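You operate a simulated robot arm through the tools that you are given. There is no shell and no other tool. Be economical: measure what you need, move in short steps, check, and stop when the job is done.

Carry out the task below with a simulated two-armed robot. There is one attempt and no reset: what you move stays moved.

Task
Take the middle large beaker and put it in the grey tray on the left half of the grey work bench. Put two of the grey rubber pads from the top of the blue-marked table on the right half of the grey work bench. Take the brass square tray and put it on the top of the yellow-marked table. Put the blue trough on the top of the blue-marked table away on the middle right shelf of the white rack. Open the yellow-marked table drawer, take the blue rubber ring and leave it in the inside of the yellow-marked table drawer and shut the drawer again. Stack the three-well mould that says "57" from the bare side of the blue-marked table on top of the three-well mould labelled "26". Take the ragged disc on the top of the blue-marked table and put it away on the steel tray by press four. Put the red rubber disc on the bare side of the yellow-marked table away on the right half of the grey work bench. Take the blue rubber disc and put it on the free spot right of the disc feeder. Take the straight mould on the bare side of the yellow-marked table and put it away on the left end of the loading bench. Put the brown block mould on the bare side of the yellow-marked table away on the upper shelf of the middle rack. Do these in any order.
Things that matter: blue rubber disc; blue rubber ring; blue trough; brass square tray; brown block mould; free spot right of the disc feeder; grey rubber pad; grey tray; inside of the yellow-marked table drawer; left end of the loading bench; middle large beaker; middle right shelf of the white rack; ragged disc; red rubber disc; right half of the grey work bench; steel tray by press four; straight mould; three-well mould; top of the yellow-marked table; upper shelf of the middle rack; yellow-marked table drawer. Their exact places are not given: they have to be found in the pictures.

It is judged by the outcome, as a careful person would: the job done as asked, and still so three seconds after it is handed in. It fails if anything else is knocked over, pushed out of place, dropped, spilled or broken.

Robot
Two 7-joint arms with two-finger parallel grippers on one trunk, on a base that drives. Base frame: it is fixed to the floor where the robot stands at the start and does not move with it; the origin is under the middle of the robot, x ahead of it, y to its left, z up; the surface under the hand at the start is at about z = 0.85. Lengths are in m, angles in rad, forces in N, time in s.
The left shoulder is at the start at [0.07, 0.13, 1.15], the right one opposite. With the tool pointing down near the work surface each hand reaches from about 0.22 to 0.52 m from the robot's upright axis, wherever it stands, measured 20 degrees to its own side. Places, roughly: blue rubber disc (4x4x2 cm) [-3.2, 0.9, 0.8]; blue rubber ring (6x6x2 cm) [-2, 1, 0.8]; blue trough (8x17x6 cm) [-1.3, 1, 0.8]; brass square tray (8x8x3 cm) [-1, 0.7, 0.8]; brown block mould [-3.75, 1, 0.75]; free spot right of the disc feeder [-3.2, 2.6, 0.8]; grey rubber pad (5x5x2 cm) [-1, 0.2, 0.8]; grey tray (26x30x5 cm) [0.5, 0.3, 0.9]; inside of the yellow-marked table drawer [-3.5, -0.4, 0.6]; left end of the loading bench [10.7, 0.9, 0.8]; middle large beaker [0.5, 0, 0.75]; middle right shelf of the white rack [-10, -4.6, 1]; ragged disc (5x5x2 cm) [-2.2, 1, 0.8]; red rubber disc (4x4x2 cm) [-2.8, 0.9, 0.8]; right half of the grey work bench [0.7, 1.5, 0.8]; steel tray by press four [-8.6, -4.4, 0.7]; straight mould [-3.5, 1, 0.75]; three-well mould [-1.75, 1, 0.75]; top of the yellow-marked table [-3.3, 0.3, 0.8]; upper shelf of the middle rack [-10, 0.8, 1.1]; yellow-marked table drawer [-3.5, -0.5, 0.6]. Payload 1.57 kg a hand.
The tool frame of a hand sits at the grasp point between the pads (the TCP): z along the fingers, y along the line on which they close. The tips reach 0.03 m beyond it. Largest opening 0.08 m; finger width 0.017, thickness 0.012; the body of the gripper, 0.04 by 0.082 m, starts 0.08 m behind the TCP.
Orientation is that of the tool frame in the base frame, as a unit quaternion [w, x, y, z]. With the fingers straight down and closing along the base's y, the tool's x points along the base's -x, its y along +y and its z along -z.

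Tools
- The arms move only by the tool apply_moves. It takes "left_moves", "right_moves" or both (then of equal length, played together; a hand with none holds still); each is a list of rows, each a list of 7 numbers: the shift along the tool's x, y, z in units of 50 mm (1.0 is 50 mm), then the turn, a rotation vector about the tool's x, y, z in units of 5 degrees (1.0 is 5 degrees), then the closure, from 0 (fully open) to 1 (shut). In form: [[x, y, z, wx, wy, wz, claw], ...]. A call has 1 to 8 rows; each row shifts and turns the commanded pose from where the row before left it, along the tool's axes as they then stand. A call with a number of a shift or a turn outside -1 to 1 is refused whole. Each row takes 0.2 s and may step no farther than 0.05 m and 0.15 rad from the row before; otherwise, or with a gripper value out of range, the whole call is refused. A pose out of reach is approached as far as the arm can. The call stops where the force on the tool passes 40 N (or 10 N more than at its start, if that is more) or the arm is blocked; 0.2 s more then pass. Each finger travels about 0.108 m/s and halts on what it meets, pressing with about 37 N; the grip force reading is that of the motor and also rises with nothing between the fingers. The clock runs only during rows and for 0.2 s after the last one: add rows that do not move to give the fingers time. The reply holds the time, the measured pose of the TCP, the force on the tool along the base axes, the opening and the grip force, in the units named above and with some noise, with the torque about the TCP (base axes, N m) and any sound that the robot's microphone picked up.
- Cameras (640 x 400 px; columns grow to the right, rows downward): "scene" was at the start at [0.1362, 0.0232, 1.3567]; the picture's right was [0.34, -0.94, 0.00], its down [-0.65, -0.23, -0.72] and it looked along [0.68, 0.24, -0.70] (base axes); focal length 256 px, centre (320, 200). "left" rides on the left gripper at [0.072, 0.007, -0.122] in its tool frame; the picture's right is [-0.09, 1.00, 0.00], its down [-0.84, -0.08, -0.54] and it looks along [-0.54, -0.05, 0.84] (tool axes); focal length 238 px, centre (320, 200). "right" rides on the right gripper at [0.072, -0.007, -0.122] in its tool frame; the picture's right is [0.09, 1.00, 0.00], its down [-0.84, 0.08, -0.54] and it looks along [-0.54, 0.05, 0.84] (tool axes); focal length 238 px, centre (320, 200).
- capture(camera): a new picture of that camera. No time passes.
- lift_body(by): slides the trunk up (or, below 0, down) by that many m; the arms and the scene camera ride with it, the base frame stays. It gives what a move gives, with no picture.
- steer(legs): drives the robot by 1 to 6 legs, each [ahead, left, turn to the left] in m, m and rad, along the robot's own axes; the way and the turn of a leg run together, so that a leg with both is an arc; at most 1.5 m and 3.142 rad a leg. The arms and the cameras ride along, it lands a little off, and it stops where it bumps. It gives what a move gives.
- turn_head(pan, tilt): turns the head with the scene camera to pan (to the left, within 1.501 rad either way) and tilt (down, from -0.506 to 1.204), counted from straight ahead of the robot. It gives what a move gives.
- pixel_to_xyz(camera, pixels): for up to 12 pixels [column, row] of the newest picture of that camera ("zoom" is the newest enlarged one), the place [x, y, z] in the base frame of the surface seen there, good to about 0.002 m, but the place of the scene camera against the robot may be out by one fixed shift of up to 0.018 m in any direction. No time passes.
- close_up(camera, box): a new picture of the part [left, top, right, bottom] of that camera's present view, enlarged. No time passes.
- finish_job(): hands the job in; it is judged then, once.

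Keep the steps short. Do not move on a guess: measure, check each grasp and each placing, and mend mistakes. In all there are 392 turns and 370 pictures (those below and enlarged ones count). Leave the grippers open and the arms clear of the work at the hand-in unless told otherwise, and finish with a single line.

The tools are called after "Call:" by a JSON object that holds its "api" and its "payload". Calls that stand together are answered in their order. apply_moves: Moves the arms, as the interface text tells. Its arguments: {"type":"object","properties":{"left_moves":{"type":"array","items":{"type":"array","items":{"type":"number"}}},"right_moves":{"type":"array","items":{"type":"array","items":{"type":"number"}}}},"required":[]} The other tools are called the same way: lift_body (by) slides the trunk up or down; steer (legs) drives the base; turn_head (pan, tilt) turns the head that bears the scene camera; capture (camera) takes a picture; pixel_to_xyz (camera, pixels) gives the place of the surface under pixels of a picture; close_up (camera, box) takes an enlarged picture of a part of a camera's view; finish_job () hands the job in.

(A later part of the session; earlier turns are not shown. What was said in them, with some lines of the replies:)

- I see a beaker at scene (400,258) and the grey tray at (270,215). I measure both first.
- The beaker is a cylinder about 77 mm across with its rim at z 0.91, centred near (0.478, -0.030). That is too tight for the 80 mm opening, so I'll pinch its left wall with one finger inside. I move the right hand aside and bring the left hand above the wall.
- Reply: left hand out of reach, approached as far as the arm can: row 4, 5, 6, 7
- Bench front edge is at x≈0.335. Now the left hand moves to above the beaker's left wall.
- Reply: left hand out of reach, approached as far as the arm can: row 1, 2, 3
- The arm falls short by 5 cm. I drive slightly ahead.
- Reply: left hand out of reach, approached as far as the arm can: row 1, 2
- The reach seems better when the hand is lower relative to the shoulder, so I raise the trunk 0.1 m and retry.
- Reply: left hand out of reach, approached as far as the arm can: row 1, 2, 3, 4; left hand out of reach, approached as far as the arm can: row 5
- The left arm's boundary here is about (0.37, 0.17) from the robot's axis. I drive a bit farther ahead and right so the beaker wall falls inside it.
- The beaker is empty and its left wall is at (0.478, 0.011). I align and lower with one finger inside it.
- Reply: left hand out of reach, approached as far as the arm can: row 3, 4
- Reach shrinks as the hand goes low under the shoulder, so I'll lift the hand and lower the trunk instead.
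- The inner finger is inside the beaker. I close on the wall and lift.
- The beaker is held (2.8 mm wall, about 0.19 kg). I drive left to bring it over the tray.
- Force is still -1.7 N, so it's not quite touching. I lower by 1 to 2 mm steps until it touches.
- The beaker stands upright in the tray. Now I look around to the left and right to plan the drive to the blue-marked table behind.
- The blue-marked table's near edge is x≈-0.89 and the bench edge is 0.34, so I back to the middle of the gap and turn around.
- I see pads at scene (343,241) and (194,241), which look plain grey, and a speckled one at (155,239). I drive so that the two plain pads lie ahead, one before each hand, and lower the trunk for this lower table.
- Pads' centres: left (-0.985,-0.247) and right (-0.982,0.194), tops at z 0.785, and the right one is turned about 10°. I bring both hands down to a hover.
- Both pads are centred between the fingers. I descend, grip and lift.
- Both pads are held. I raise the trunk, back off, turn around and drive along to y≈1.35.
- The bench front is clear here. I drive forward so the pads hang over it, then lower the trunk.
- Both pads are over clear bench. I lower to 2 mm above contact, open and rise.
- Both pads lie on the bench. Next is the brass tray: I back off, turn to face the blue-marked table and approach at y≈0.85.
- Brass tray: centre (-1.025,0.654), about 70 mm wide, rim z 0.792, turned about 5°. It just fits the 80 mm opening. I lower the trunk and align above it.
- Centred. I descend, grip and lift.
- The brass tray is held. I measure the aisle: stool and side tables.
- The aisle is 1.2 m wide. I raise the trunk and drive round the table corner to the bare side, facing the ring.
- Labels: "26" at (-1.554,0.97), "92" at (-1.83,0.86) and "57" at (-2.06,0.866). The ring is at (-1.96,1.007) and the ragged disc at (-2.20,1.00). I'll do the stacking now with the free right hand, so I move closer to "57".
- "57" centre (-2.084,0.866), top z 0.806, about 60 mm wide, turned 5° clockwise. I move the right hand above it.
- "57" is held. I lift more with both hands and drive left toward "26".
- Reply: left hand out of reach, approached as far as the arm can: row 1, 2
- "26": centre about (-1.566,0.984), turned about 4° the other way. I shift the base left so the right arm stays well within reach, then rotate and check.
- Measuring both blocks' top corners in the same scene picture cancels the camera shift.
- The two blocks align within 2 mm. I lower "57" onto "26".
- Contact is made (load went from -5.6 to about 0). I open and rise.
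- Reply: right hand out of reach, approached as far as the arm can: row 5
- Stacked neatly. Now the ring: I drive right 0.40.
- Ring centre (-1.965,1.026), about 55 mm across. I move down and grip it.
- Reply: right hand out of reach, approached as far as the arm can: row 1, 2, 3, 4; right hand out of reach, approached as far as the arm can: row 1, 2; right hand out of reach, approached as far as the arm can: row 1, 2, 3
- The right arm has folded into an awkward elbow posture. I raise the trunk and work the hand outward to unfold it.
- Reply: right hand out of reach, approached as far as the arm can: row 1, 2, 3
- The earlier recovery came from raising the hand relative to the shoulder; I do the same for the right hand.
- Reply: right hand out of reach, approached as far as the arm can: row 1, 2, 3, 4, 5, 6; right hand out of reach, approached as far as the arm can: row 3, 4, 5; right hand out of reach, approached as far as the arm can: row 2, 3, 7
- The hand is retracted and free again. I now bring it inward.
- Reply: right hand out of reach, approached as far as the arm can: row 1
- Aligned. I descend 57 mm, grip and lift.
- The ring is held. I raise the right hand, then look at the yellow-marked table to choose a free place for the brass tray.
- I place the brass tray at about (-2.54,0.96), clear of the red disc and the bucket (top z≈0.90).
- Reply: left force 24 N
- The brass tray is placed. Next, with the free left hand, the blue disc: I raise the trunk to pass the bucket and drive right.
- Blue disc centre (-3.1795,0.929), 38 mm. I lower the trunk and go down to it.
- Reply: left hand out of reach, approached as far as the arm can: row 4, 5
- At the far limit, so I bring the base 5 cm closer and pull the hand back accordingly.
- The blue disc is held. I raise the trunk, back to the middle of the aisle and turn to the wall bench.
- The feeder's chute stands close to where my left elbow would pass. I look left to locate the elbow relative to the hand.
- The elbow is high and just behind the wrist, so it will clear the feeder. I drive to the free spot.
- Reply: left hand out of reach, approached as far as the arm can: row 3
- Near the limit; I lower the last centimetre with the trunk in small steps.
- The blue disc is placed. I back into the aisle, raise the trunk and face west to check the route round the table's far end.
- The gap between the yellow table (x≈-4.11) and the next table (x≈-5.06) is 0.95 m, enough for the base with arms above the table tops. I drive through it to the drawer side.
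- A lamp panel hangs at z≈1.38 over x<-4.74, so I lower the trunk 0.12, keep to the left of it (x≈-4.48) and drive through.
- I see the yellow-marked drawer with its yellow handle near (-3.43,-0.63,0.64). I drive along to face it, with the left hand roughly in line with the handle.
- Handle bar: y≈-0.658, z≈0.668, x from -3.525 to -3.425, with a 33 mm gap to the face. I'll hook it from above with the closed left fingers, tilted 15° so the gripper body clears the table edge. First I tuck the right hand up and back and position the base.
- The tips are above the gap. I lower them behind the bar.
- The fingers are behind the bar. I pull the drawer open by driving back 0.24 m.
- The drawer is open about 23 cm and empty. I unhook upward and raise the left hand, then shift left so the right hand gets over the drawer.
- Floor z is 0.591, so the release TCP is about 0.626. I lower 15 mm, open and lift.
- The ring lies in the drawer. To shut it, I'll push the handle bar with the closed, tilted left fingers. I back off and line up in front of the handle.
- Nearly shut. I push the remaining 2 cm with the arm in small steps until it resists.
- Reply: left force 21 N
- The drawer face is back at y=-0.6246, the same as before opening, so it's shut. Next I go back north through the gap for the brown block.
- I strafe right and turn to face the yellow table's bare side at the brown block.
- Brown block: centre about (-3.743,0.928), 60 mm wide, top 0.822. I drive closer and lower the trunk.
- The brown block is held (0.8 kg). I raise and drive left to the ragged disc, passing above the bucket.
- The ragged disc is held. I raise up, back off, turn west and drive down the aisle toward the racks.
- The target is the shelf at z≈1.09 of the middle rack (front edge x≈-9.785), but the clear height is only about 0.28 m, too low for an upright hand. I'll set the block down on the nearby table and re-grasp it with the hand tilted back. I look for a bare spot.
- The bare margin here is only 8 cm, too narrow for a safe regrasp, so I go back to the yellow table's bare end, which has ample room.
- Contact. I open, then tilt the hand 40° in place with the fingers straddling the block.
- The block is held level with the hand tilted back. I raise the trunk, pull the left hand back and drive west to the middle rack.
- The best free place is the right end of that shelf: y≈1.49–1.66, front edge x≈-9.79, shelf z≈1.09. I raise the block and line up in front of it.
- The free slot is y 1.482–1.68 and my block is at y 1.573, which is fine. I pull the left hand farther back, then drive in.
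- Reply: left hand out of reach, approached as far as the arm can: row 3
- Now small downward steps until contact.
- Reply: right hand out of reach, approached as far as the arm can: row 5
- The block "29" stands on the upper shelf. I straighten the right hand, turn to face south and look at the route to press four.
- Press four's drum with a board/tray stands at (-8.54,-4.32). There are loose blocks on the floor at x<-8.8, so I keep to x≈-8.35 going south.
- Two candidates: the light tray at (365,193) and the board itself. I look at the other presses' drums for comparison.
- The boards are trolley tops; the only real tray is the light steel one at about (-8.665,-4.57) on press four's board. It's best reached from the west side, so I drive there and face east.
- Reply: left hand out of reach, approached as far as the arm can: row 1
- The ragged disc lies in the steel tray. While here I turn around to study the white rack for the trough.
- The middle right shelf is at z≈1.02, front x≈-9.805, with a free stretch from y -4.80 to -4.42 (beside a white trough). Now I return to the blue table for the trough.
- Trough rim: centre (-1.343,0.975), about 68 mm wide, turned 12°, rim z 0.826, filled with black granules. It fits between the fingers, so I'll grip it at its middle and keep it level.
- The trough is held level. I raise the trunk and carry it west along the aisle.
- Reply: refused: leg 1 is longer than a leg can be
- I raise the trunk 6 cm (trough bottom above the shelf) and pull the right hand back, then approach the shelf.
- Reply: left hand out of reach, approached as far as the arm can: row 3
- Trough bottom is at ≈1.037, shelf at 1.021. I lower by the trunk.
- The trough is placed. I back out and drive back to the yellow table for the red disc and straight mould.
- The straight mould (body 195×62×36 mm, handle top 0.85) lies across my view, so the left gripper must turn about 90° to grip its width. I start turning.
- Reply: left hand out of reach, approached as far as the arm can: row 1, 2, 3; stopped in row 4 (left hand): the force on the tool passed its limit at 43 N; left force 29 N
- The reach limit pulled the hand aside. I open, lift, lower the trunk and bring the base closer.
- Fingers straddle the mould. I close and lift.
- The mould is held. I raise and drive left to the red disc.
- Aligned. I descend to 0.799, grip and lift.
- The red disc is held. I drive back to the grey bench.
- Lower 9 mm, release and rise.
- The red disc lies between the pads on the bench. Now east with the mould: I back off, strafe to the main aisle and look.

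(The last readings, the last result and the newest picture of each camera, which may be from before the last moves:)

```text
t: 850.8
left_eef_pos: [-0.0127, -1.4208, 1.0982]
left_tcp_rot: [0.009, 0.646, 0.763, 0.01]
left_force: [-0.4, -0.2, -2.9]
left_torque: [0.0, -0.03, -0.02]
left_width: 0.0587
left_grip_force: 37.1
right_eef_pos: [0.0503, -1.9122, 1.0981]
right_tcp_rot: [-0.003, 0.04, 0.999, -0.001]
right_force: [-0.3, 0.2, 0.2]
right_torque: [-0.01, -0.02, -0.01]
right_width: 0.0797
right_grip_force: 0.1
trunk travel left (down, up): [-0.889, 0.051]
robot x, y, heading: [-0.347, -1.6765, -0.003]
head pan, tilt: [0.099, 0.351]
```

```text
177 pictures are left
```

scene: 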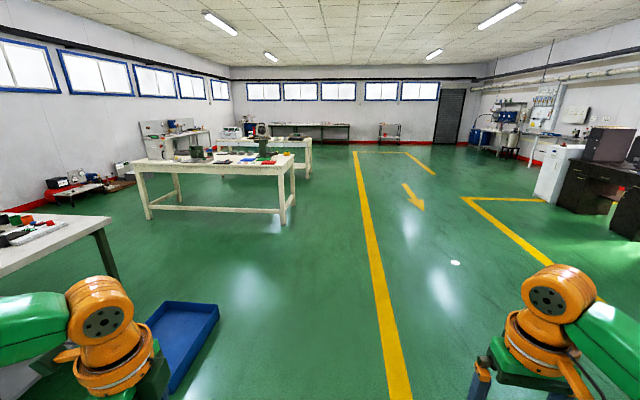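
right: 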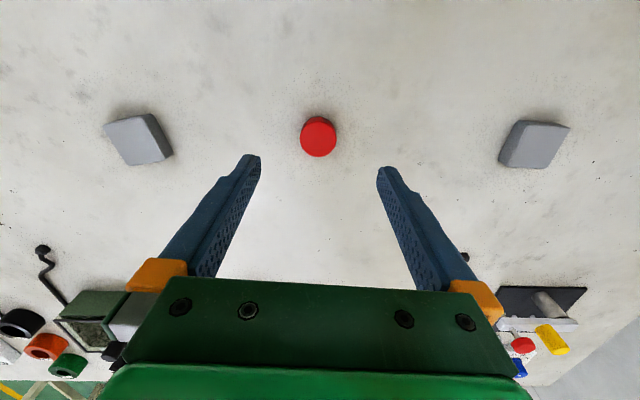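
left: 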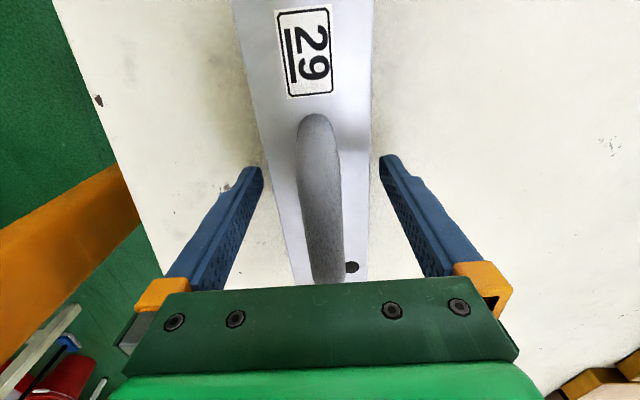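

Call:
{"api": "close_up", "payload": {"camera": "scene", "box": [200, 90, 440, 180]}}

Call:
{"api": "pixel_to_xyz", "payload": {"camera": "scene", "pixels": [[275, 126], [310, 127], [345, 127], [390, 130], [290, 150], [145, 163], [295, 165], [310, 140], [200, 300], [160, 395], [350, 138], [245, 135]]}}

```text
2.67 times, centred on (320, 135) of scene
```

zoom: 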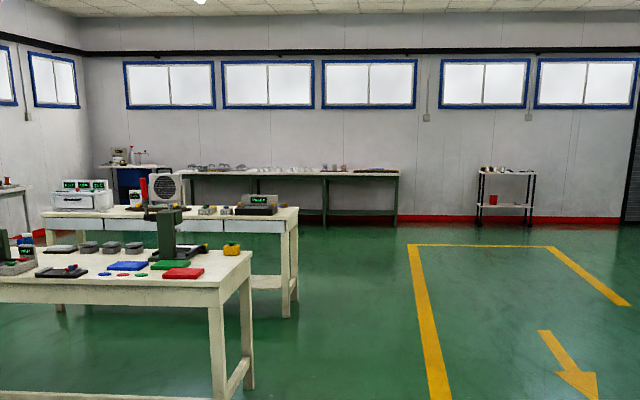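

```text
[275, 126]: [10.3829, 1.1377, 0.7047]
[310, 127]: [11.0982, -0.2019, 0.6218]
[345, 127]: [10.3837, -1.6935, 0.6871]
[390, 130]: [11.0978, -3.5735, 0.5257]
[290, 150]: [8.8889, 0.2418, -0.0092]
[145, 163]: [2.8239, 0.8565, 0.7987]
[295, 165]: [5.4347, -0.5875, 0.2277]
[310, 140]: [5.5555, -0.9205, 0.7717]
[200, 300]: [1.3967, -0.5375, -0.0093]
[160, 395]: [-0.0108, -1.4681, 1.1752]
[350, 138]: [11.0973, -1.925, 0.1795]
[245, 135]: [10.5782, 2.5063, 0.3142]
```

The loading bench is the far one: front x≈10.38, top z≈0.8, y from about -1.7 to 1.9. I drive down the aisle.

Call:
{"api": "steer", "payload": {"legs": [[1.5, 0, 0], [1.5, 0, 0], [1.5, 0, 0], [1.5, 0, 0], [1.5, 0, 0], [1.5, 0, 0]]}}

Call:
{"api": "turn_head", "payload": {"pan": 0.6, "tilt": 0.35}}

Call:
{"api": "capture", "payload": {"camera": "scene"}}

```text
t: 893.4
left_eef_pos: [9.0165, -1.7779, 1.0966]
left_tcp_rot: [0.009, 0.665, 0.747, 0.01]
left_force: [0.6, 0.2, -3.6]
left_torque: [0.02, 0.0, -0.04]
left_width: 0.0584
left_grip_force: 37.1
right_eef_pos: [9.0537, -2.2725, 1.099]
right_tcp_rot: [-0.002, 0.067, 0.998, -0.001]
right_force: [-0.5, 0.1, -0.5]
right_torque: [-0.02, 0.0, 0.06]
right_width: 0.0798
right_grip_force: 0.0
trunk travel left (down, up): [-0.889, 0.051]
robot x, y, heading: [8.6686, -2.0157, -0.055]
head pan, tilt: [0.099, 0.351]
```

```text
t: 894.4
left_eef_pos: [9.0161, -1.7784, 1.0973]
left_tcp_rot: [0.01, 0.664, 0.747, 0.011]
left_force: [0.5, 0.3, -4.0]
left_torque: [-0.02, -0.02, 0.01]
left_width: 0.0586
left_grip_force: 36.4
right_eef_pos: [9.0543, -2.2717, 1.0977]
right_tcp_rot: [-0.003, 0.066, 0.998, 0.0]
right_force: [0.2, 0.3, -0.6]
right_torque: [-0.01, -0.03, 0.0]
right_width: 0.08
right_grip_force: 0.1
trunk travel left (down, up): [-0.889, 0.051]
robot x, y, heading: [8.6622, -2.0247, -0.058]
head pan, tilt: [0.6, 0.351]
```

```text
175 pictures are left
```

scene: 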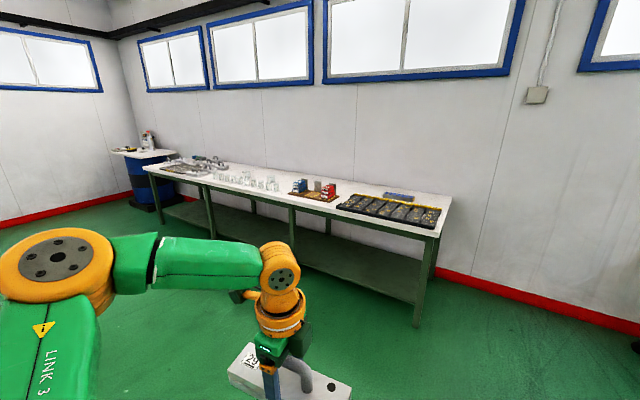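

Call:
{"api": "steer", "payload": {"legs": [[0, 1.3, 0.058], [0, 1.35, 0], [0.75, 0, 0]]}}

Call:
{"api": "turn_head", "payload": {"pan": 0.1, "tilt": 0.5}}

Call:
{"api": "capture", "payload": {"camera": "scene"}}

```text
t: 910.9
left_eef_pos: [9.7741, 0.8828, 1.0987]
left_tcp_rot: [0.009, 0.644, 0.765, 0.01]
left_force: [-0.2, -0.7, -3.4]
left_torque: [0.02, 0.0, -0.02]
left_width: 0.0585
left_grip_force: 37.1
right_eef_pos: [9.8362, 0.3931, 1.0987]
right_tcp_rot: [-0.003, 0.04, 0.999, -0.001]
right_force: [-0.3, -0.4, -0.7]
right_torque: [0.01, 0.0, 0.01]
right_width: 0.0799
right_grip_force: 0.1
trunk travel left (down, up): [-0.889, 0.051]
robot x, y, heading: [9.4381, 0.6255, -0.004]
head pan, tilt: [0.6, 0.351]
```

```text
t: 911.8
left_eef_pos: [9.7747, 0.8843, 1.0974]
left_tcp_rot: [0.009, 0.645, 0.764, 0.01]
left_force: [0.2, -0.3, -4.1]
left_torque: [0.03, -0.03, 0.0]
left_width: 0.0583
left_grip_force: 36.9
right_eef_pos: [9.8381, 0.393, 1.098]
right_tcp_rot: [-0.004, 0.04, 0.999, -0.001]
right_force: [-0.7, -0.1, -0.2]
right_torque: [-0.01, 0.01, 0.0]
right_width: 0.0798
right_grip_force: 0.1
trunk travel left (down, up): [-0.889, 0.051]
robot x, y, heading: [9.4381, 0.6279, -0.003]
head pan, tilt: [0.099, 0.499]
```

```text
174 pictures are left
```

scene: 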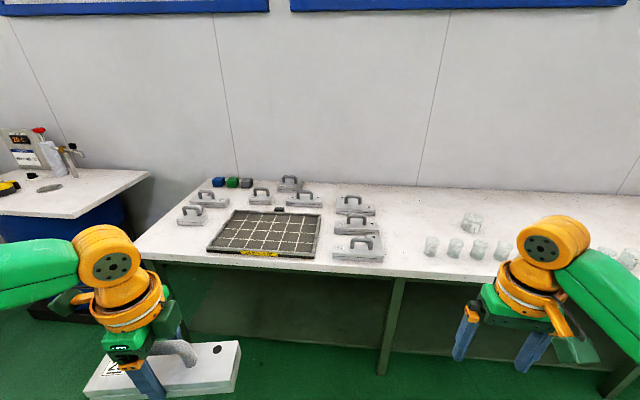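

Call:
{"api": "close_up", "payload": {"camera": "scene", "box": [130, 160, 450, 290]}}

Call:
{"api": "pixel_to_xyz", "payload": {"camera": "scene", "pixels": [[140, 250], [205, 245], [175, 245], [265, 255], [325, 215], [330, 240], [385, 250], [400, 230], [410, 270], [190, 213], [220, 188], [345, 268]]}}

```text
2.00 times, centred on (290, 225) of scene
```

zoom: 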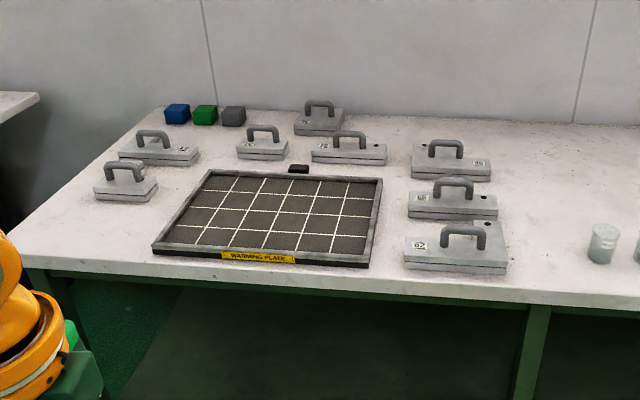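

```text
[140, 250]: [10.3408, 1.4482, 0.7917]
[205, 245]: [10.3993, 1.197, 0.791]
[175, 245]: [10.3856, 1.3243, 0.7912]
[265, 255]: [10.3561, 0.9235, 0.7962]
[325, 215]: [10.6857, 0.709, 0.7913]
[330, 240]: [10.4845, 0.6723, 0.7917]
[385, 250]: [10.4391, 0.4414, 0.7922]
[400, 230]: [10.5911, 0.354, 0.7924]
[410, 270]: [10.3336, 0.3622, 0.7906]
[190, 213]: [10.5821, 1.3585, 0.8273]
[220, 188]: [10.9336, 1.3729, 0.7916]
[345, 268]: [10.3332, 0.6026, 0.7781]
```

The left end holds a warming plate and stored moulds. Free spot: left front, centred about (10.42,1.32) between the plate's left side (y≈1.19) and the bench end (y≈1.46). I drive there.

Call:
{"api": "steer", "payload": {"legs": [[0, 0.435, 0.004], [0.5, 0, 0]]}}

Call:
{"api": "lift_body", "payload": {"by": -0.12}}

Call:
{"api": "turn_head", "payload": {"pan": 0.4, "tilt": 0.75}}

Call:
{"api": "capture", "payload": {"camera": "scene"}}

Call:
{"api": "capture", "payload": {"camera": "left"}}

```text
t: 917.0
left_eef_pos: [10.2813, 1.3203, 1.0987]
left_tcp_rot: [0.01, 0.643, 0.766, 0.012]
left_force: [-1.5, 0.1, -4.6]
left_torque: [0.0, -0.02, -0.01]
left_width: 0.0584
left_grip_force: 36.5
right_eef_pos: [10.3459, 0.8276, 1.0983]
right_tcp_rot: [-0.003, 0.039, 0.999, -0.001]
right_force: [-0.7, -0.4, 0.2]
right_torque: [-0.01, -0.01, -0.01]
right_width: 0.0801
right_grip_force: 0.0
trunk travel left (down, up): [-0.889, 0.051]
robot x, y, heading: [9.9493, 1.0606, -0.001]
head pan, tilt: [0.099, 0.499]
```

```text
t: 918.5
left_eef_pos: [10.2834, 1.3203, 0.978]
left_tcp_rot: [0.009, 0.643, 0.766, 0.01]
left_force: [1.1, 0.0, -4.1]
left_torque: [0.01, 0.0, -0.01]
left_width: 0.0584
left_grip_force: 36.8
right_eef_pos: [10.3469, 0.829, 0.9782]
right_tcp_rot: [-0.004, 0.039, 0.999, -0.001]
right_force: [-0.5, 0.0, 0.6]
right_torque: [-0.03, 0.04, 0.01]
right_width: 0.08
right_grip_force: 0.0
trunk travel left (down, up): [-0.769, 0.171]
robot x, y, heading: [9.948, 1.0613, 0.001]
head pan, tilt: [0.099, 0.499]
```

```text
t: 919.3
left_eef_pos: [10.282, 1.3205, 0.9777]
left_tcp_rot: [0.009, 0.643, 0.766, 0.011]
left_force: [-0.4, -0.3, -4.0]
left_torque: [0.0, -0.02, -0.01]
left_width: 0.0586
left_grip_force: 36.6
right_eef_pos: [10.3481, 0.8295, 0.9789]
right_tcp_rot: [-0.002, 0.038, 0.999, -0.001]
right_force: [0.1, 1.1, 0.2]
right_torque: [-0.03, -0.02, -0.01]
right_width: 0.0803
right_grip_force: 0.2
trunk travel left (down, up): [-0.769, 0.171]
robot x, y, heading: [9.9444, 1.0596, 0.003]
head pan, tilt: [0.4, 0.75]
```

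```text
172 pictures are left
```

scene: 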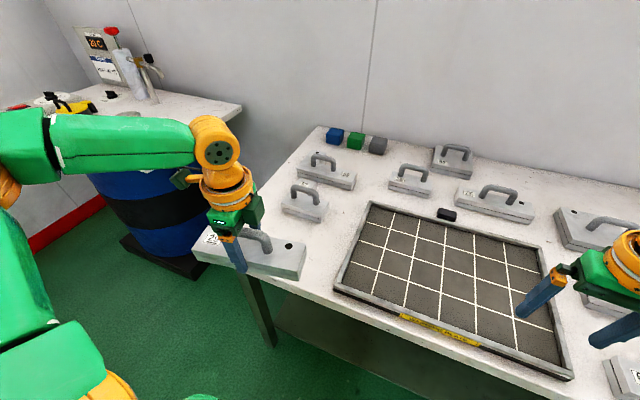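

```text
171 pictures are left
```

left: 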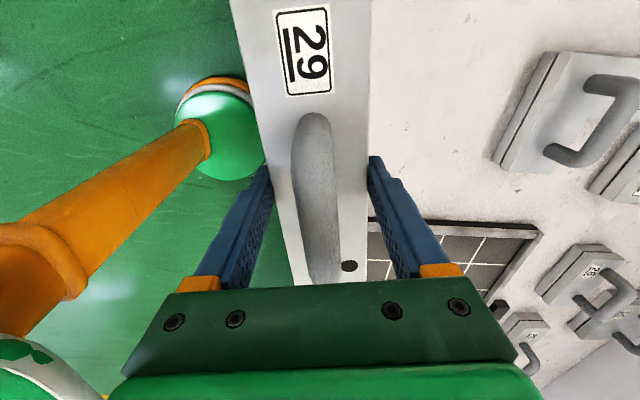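

Call:
{"api": "pixel_to_xyz", "payload": {"camera": "left", "pixels": [[400, 150], [400, 50], [500, 100], [495, 160], [450, 222], [385, 225], [540, 232], [390, 10], [480, 20], [520, 80]]}}

Call:
{"api": "pixel_to_xyz", "payload": {"camera": "scene", "pixels": [[335, 290], [375, 205], [290, 200], [325, 215], [300, 230], [270, 165], [240, 190], [310, 270]]}}

```text
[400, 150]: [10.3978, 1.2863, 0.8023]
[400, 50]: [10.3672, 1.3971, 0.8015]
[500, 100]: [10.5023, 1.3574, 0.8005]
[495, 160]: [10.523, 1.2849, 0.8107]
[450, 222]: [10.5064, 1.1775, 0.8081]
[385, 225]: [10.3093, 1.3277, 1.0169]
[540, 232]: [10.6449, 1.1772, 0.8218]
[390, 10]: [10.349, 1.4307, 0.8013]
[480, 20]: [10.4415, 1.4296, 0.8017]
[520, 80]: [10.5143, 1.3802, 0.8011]
```

```text
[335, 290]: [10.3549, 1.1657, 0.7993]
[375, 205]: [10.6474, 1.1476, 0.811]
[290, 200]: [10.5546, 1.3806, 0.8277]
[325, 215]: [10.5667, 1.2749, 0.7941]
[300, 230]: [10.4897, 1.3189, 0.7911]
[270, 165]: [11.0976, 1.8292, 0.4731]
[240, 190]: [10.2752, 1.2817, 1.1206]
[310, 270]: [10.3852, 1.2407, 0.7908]
```

Call:
{"api": "steer", "payload": {"legs": [[0.1, 0, 0]]}}

Call:
{"api": "lift_body", "payload": {"by": -0.07}}

Call:
{"api": "apply_moves", "payload": {"left_moves": [[-0.07, 0.38, 0, 0, 0, 0, 1], [-0.07, 0.38, 0.2, 0, 0, 0, 1], [0, 0, 0.5, 0, 0, 0, 1], [0, 0, 0.3, 0, 0, 0, 1], [0, 0, 0, 0, 0, 0, 1]]}}

Call:
{"api": "capture", "payload": {"camera": "scene"}}

Call:
{"api": "capture", "payload": {"camera": "left"}}

```text
t: 920.5
left_eef_pos: [10.3808, 1.3198, 0.9787]
left_tcp_rot: [0.009, 0.643, 0.766, 0.012]
left_force: [-0.8, 0.5, -4.0]
left_torque: [0.03, -0.02, 0.02]
left_width: 0.0587
left_grip_force: 37.4
right_eef_pos: [10.4465, 0.8285, 0.9795]
right_tcp_rot: [-0.001, 0.038, 0.999, 0.0]
right_force: [0.2, -0.8, 0.2]
right_torque: [0.0, 0.0, -0.02]
right_width: 0.08
right_grip_force: 0.0
trunk travel left (down, up): [-0.769, 0.171]
robot x, y, heading: [10.0456, 1.065, -0.002]
head pan, tilt: [0.4, 0.75]
```

```text
t: 921.5
left_eef_pos: [10.3831, 1.321, 0.9069]
left_tcp_rot: [0.009, 0.643, 0.766, 0.01]
left_force: [0.1, 0.3, -4.1]
left_torque: [-0.03, 0.0, -0.01]
left_width: 0.0586
left_grip_force: 37.3
right_eef_pos: [10.4483, 0.8291, 0.9074]
right_tcp_rot: [-0.003, 0.038, 0.999, -0.001]
right_force: [0.5, 0.2, 0.5]
right_torque: [0.02, 0.01, 0.02]
right_width: 0.0803
right_grip_force: 0.0
trunk travel left (down, up): [-0.699, 0.241]
robot x, y, heading: [10.0461, 1.0594, 0.002]
head pan, tilt: [0.4, 0.75]
```

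```text
t: 922.8
left_eef_pos: [10.4235, 1.3199, 0.8582]
left_tcp_rot: [0.009, 0.644, 0.765, 0.011]
left_force: [0.2, 0.1, -4.3]
left_torque: [0.02, 0.02, 0.02]
left_width: 0.0586
left_grip_force: 36.6
right_eef_pos: [10.4485, 0.8293, 0.9081]
right_tcp_rot: [-0.003, 0.038, 0.999, 0.0]
right_force: [0.1, -0.2, -0.4]
right_torque: [-0.01, -0.02, 0.01]
right_width: 0.0803
right_grip_force: 0.0
trunk travel left (down, up): [-0.699, 0.241]
robot x, y, heading: [10.0445, 1.0603, -0.0]
head pan, tilt: [0.4, 0.75]
```

```text
170 pictures are left
```

scene: 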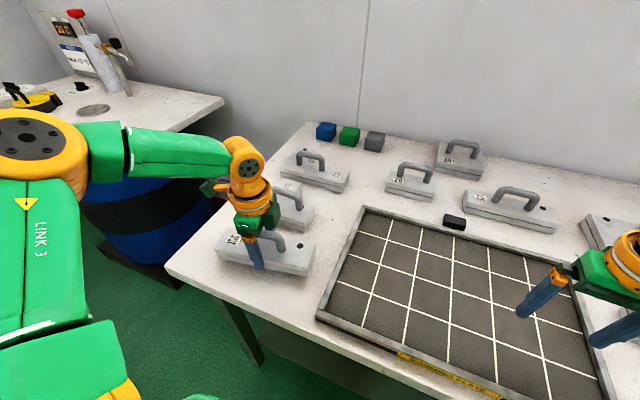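

```text
169 pictures are left
```

left: 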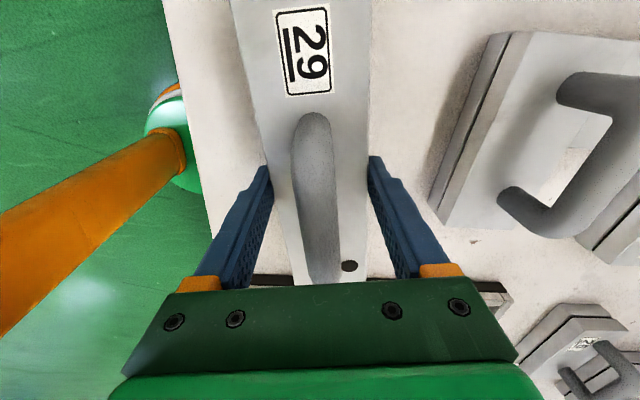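

Call:
{"api": "apply_moves", "payload": {"left_moves": [[0, 0, 0.25, 0, 0, 0, 1], [0, 0, 0.06, 0, 0, 0, 1], [0, 0, 0.03, 0, 0, 0, 1], [0, 0, 0, 0, 0, 0, 1]]}}

```text
t: 923.8
left_eef_pos: [10.4241, 1.3199, 0.8423]
left_tcp_rot: [0.009, 0.643, 0.766, 0.01]
left_force: [-0.5, 0.8, -4.6]
left_torque: [0.0, -0.02, 0.0]
left_width: 0.0587
left_grip_force: 37.4
right_eef_pos: [10.4481, 0.8285, 0.9079]
right_tcp_rot: [-0.004, 0.039, 0.999, -0.001]
right_force: [-0.8, 0.2, 0.1]
right_torque: [-0.01, -0.02, -0.02]
right_width: 0.08
right_grip_force: 0.0
trunk travel left (down, up): [-0.699, 0.241]
robot x, y, heading: [10.0469, 1.0618, -0.005]
head pan, tilt: [0.4, 0.75]
```

Call:
{"api": "apply_moves", "payload": {"left_moves": [[0, 0, 0.04, 0, 0, 0, 1], [0, 0, 0.03, 0, 0, 0, 1], [0, 0, 0, 0, 0, 0, 1]]}}

```text
t: 924.5
left_eef_pos: [10.4237, 1.3198, 0.8403]
left_tcp_rot: [0.011, 0.644, 0.765, 0.012]
left_force: [7.2, 7.5, 27.0]
left_torque: [-0.29, 0.44, 0.02]
left_width: 0.0585
left_grip_force: 37.2
right_eef_pos: [10.447, 0.8277, 0.9096]
right_tcp_rot: [-0.002, 0.038, 0.999, 0.001]
right_force: [-0.4, 1.0, -0.4]
right_torque: [0.03, 0.02, 0.05]
right_width: 0.0798
right_grip_force: 0.0
trunk travel left (down, up): [-0.699, 0.241]
robot x, y, heading: [10.0524, 1.0597, -0.002]
head pan, tilt: [0.4, 0.75]
```

Contact. I release and rise straight up past the handle.

Call:
{"api": "apply_moves", "payload": {"left_moves": [[0, 0, -0.03, 0, 0, 0, 1], [0, 0, 0, 0, 0, 0, 0], [0, 0, 0, 0, 0, 0, 0], [0, 0, -0.5, 0, 0, 0, 0], [0, 0, -0.7, 0, 0, 0, 0], [0, 0, -0.7, 0, 0, 0, 0], [0, 0, -0.7, 0, 0, 0, 0], [0, 0, 0, 0, 0, 0, 0]]}}

Call:
{"api": "lift_body", "payload": {"by": 0.15}}

Call:
{"api": "capture", "payload": {"camera": "scene"}}

```text
t: 926.4
left_eef_pos: [10.4211, 1.3191, 0.9701]
left_tcp_rot: [0.009, 0.644, 0.765, 0.01]
left_force: [0.2, 0.7, 0.5]
left_torque: [0.0, 0.0, 0.02]
left_width: 0.0798
left_grip_force: 0.1
right_eef_pos: [10.4482, 0.8288, 0.9085]
right_tcp_rot: [-0.003, 0.038, 0.999, -0.001]
right_force: [0.1, 0.2, 0.2]
right_torque: [-0.02, -0.02, 0.0]
right_width: 0.0797
right_grip_force: 0.1
trunk travel left (down, up): [-0.699, 0.241]
robot x, y, heading: [10.0488, 1.0633, 0.001]
head pan, tilt: [0.4, 0.75]
```

```text
t: 928.1
left_eef_pos: [10.4206, 1.3189, 1.1211]
left_tcp_rot: [0.009, 0.643, 0.765, 0.01]
left_force: [0.4, 1.0, 0.6]
left_torque: [0.02, -0.01, -0.01]
left_width: 0.0801
left_grip_force: 0.0
right_eef_pos: [10.4474, 0.8292, 1.0593]
right_tcp_rot: [-0.003, 0.038, 0.999, 0.001]
right_force: [-0.3, 0.1, -0.2]
right_torque: [0.01, -0.04, 0.02]
right_width: 0.0798
right_grip_force: 0.1
trunk travel left (down, up): [-0.849, 0.091]
robot x, y, heading: [10.0486, 1.0583, 0.005]
head pan, tilt: [0.4, 0.75]
```

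```text
168 pictures are left
```

scene: 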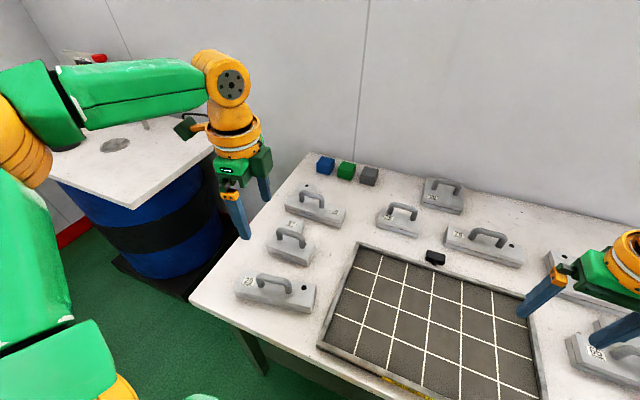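

The mould stands at the left end of the loading bench. I back away so both arms are clear.

Call:
{"api": "steer", "payload": {"legs": [[-0.5, 0, 0]]}}

Call:
{"api": "capture", "payload": {"camera": "scene"}}

```text
t: 931.1
left_eef_pos: [9.9183, 1.3168, 1.1196]
left_tcp_rot: [0.007, 0.645, 0.764, 0.011]
left_force: [-0.1, 0.1, -0.2]
left_torque: [-0.01, -0.01, 0.01]
left_width: 0.0799
left_grip_force: 0.1
right_eef_pos: [9.9429, 0.8284, 1.0591]
right_tcp_rot: [-0.004, 0.041, 0.999, 0.0]
right_force: [1.3, -0.1, -0.5]
right_torque: [-0.01, -0.01, -0.03]
right_width: 0.08
right_grip_force: 0.1
trunk travel left (down, up): [-0.849, 0.091]
robot x, y, heading: [9.5428, 1.0595, -0.005]
head pan, tilt: [0.4, 0.75]
```

```text
167 pictures are left
```

scene: 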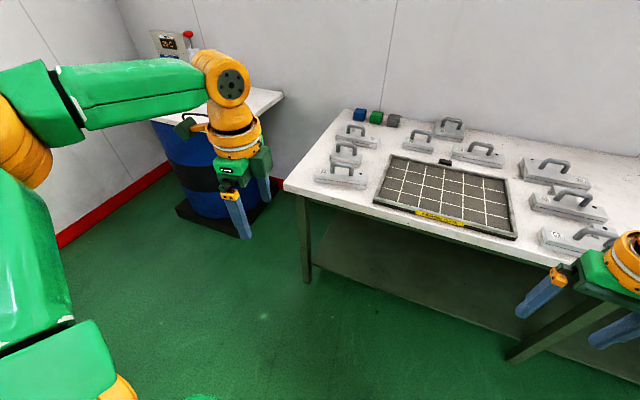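

All eleven items are placed and checked, and both grippers are open and clear. I hand in.

Call:
{"api": "finish_job", "payload": {}}

```text
The job is handed in.
```

All eleven tasks are done and the job is handed in; each item was seen in place after I let go of it, with two judgement calls: the brass tray sits on the yellow table's bare side, and I took the steel tray to be the light one on press four's board.
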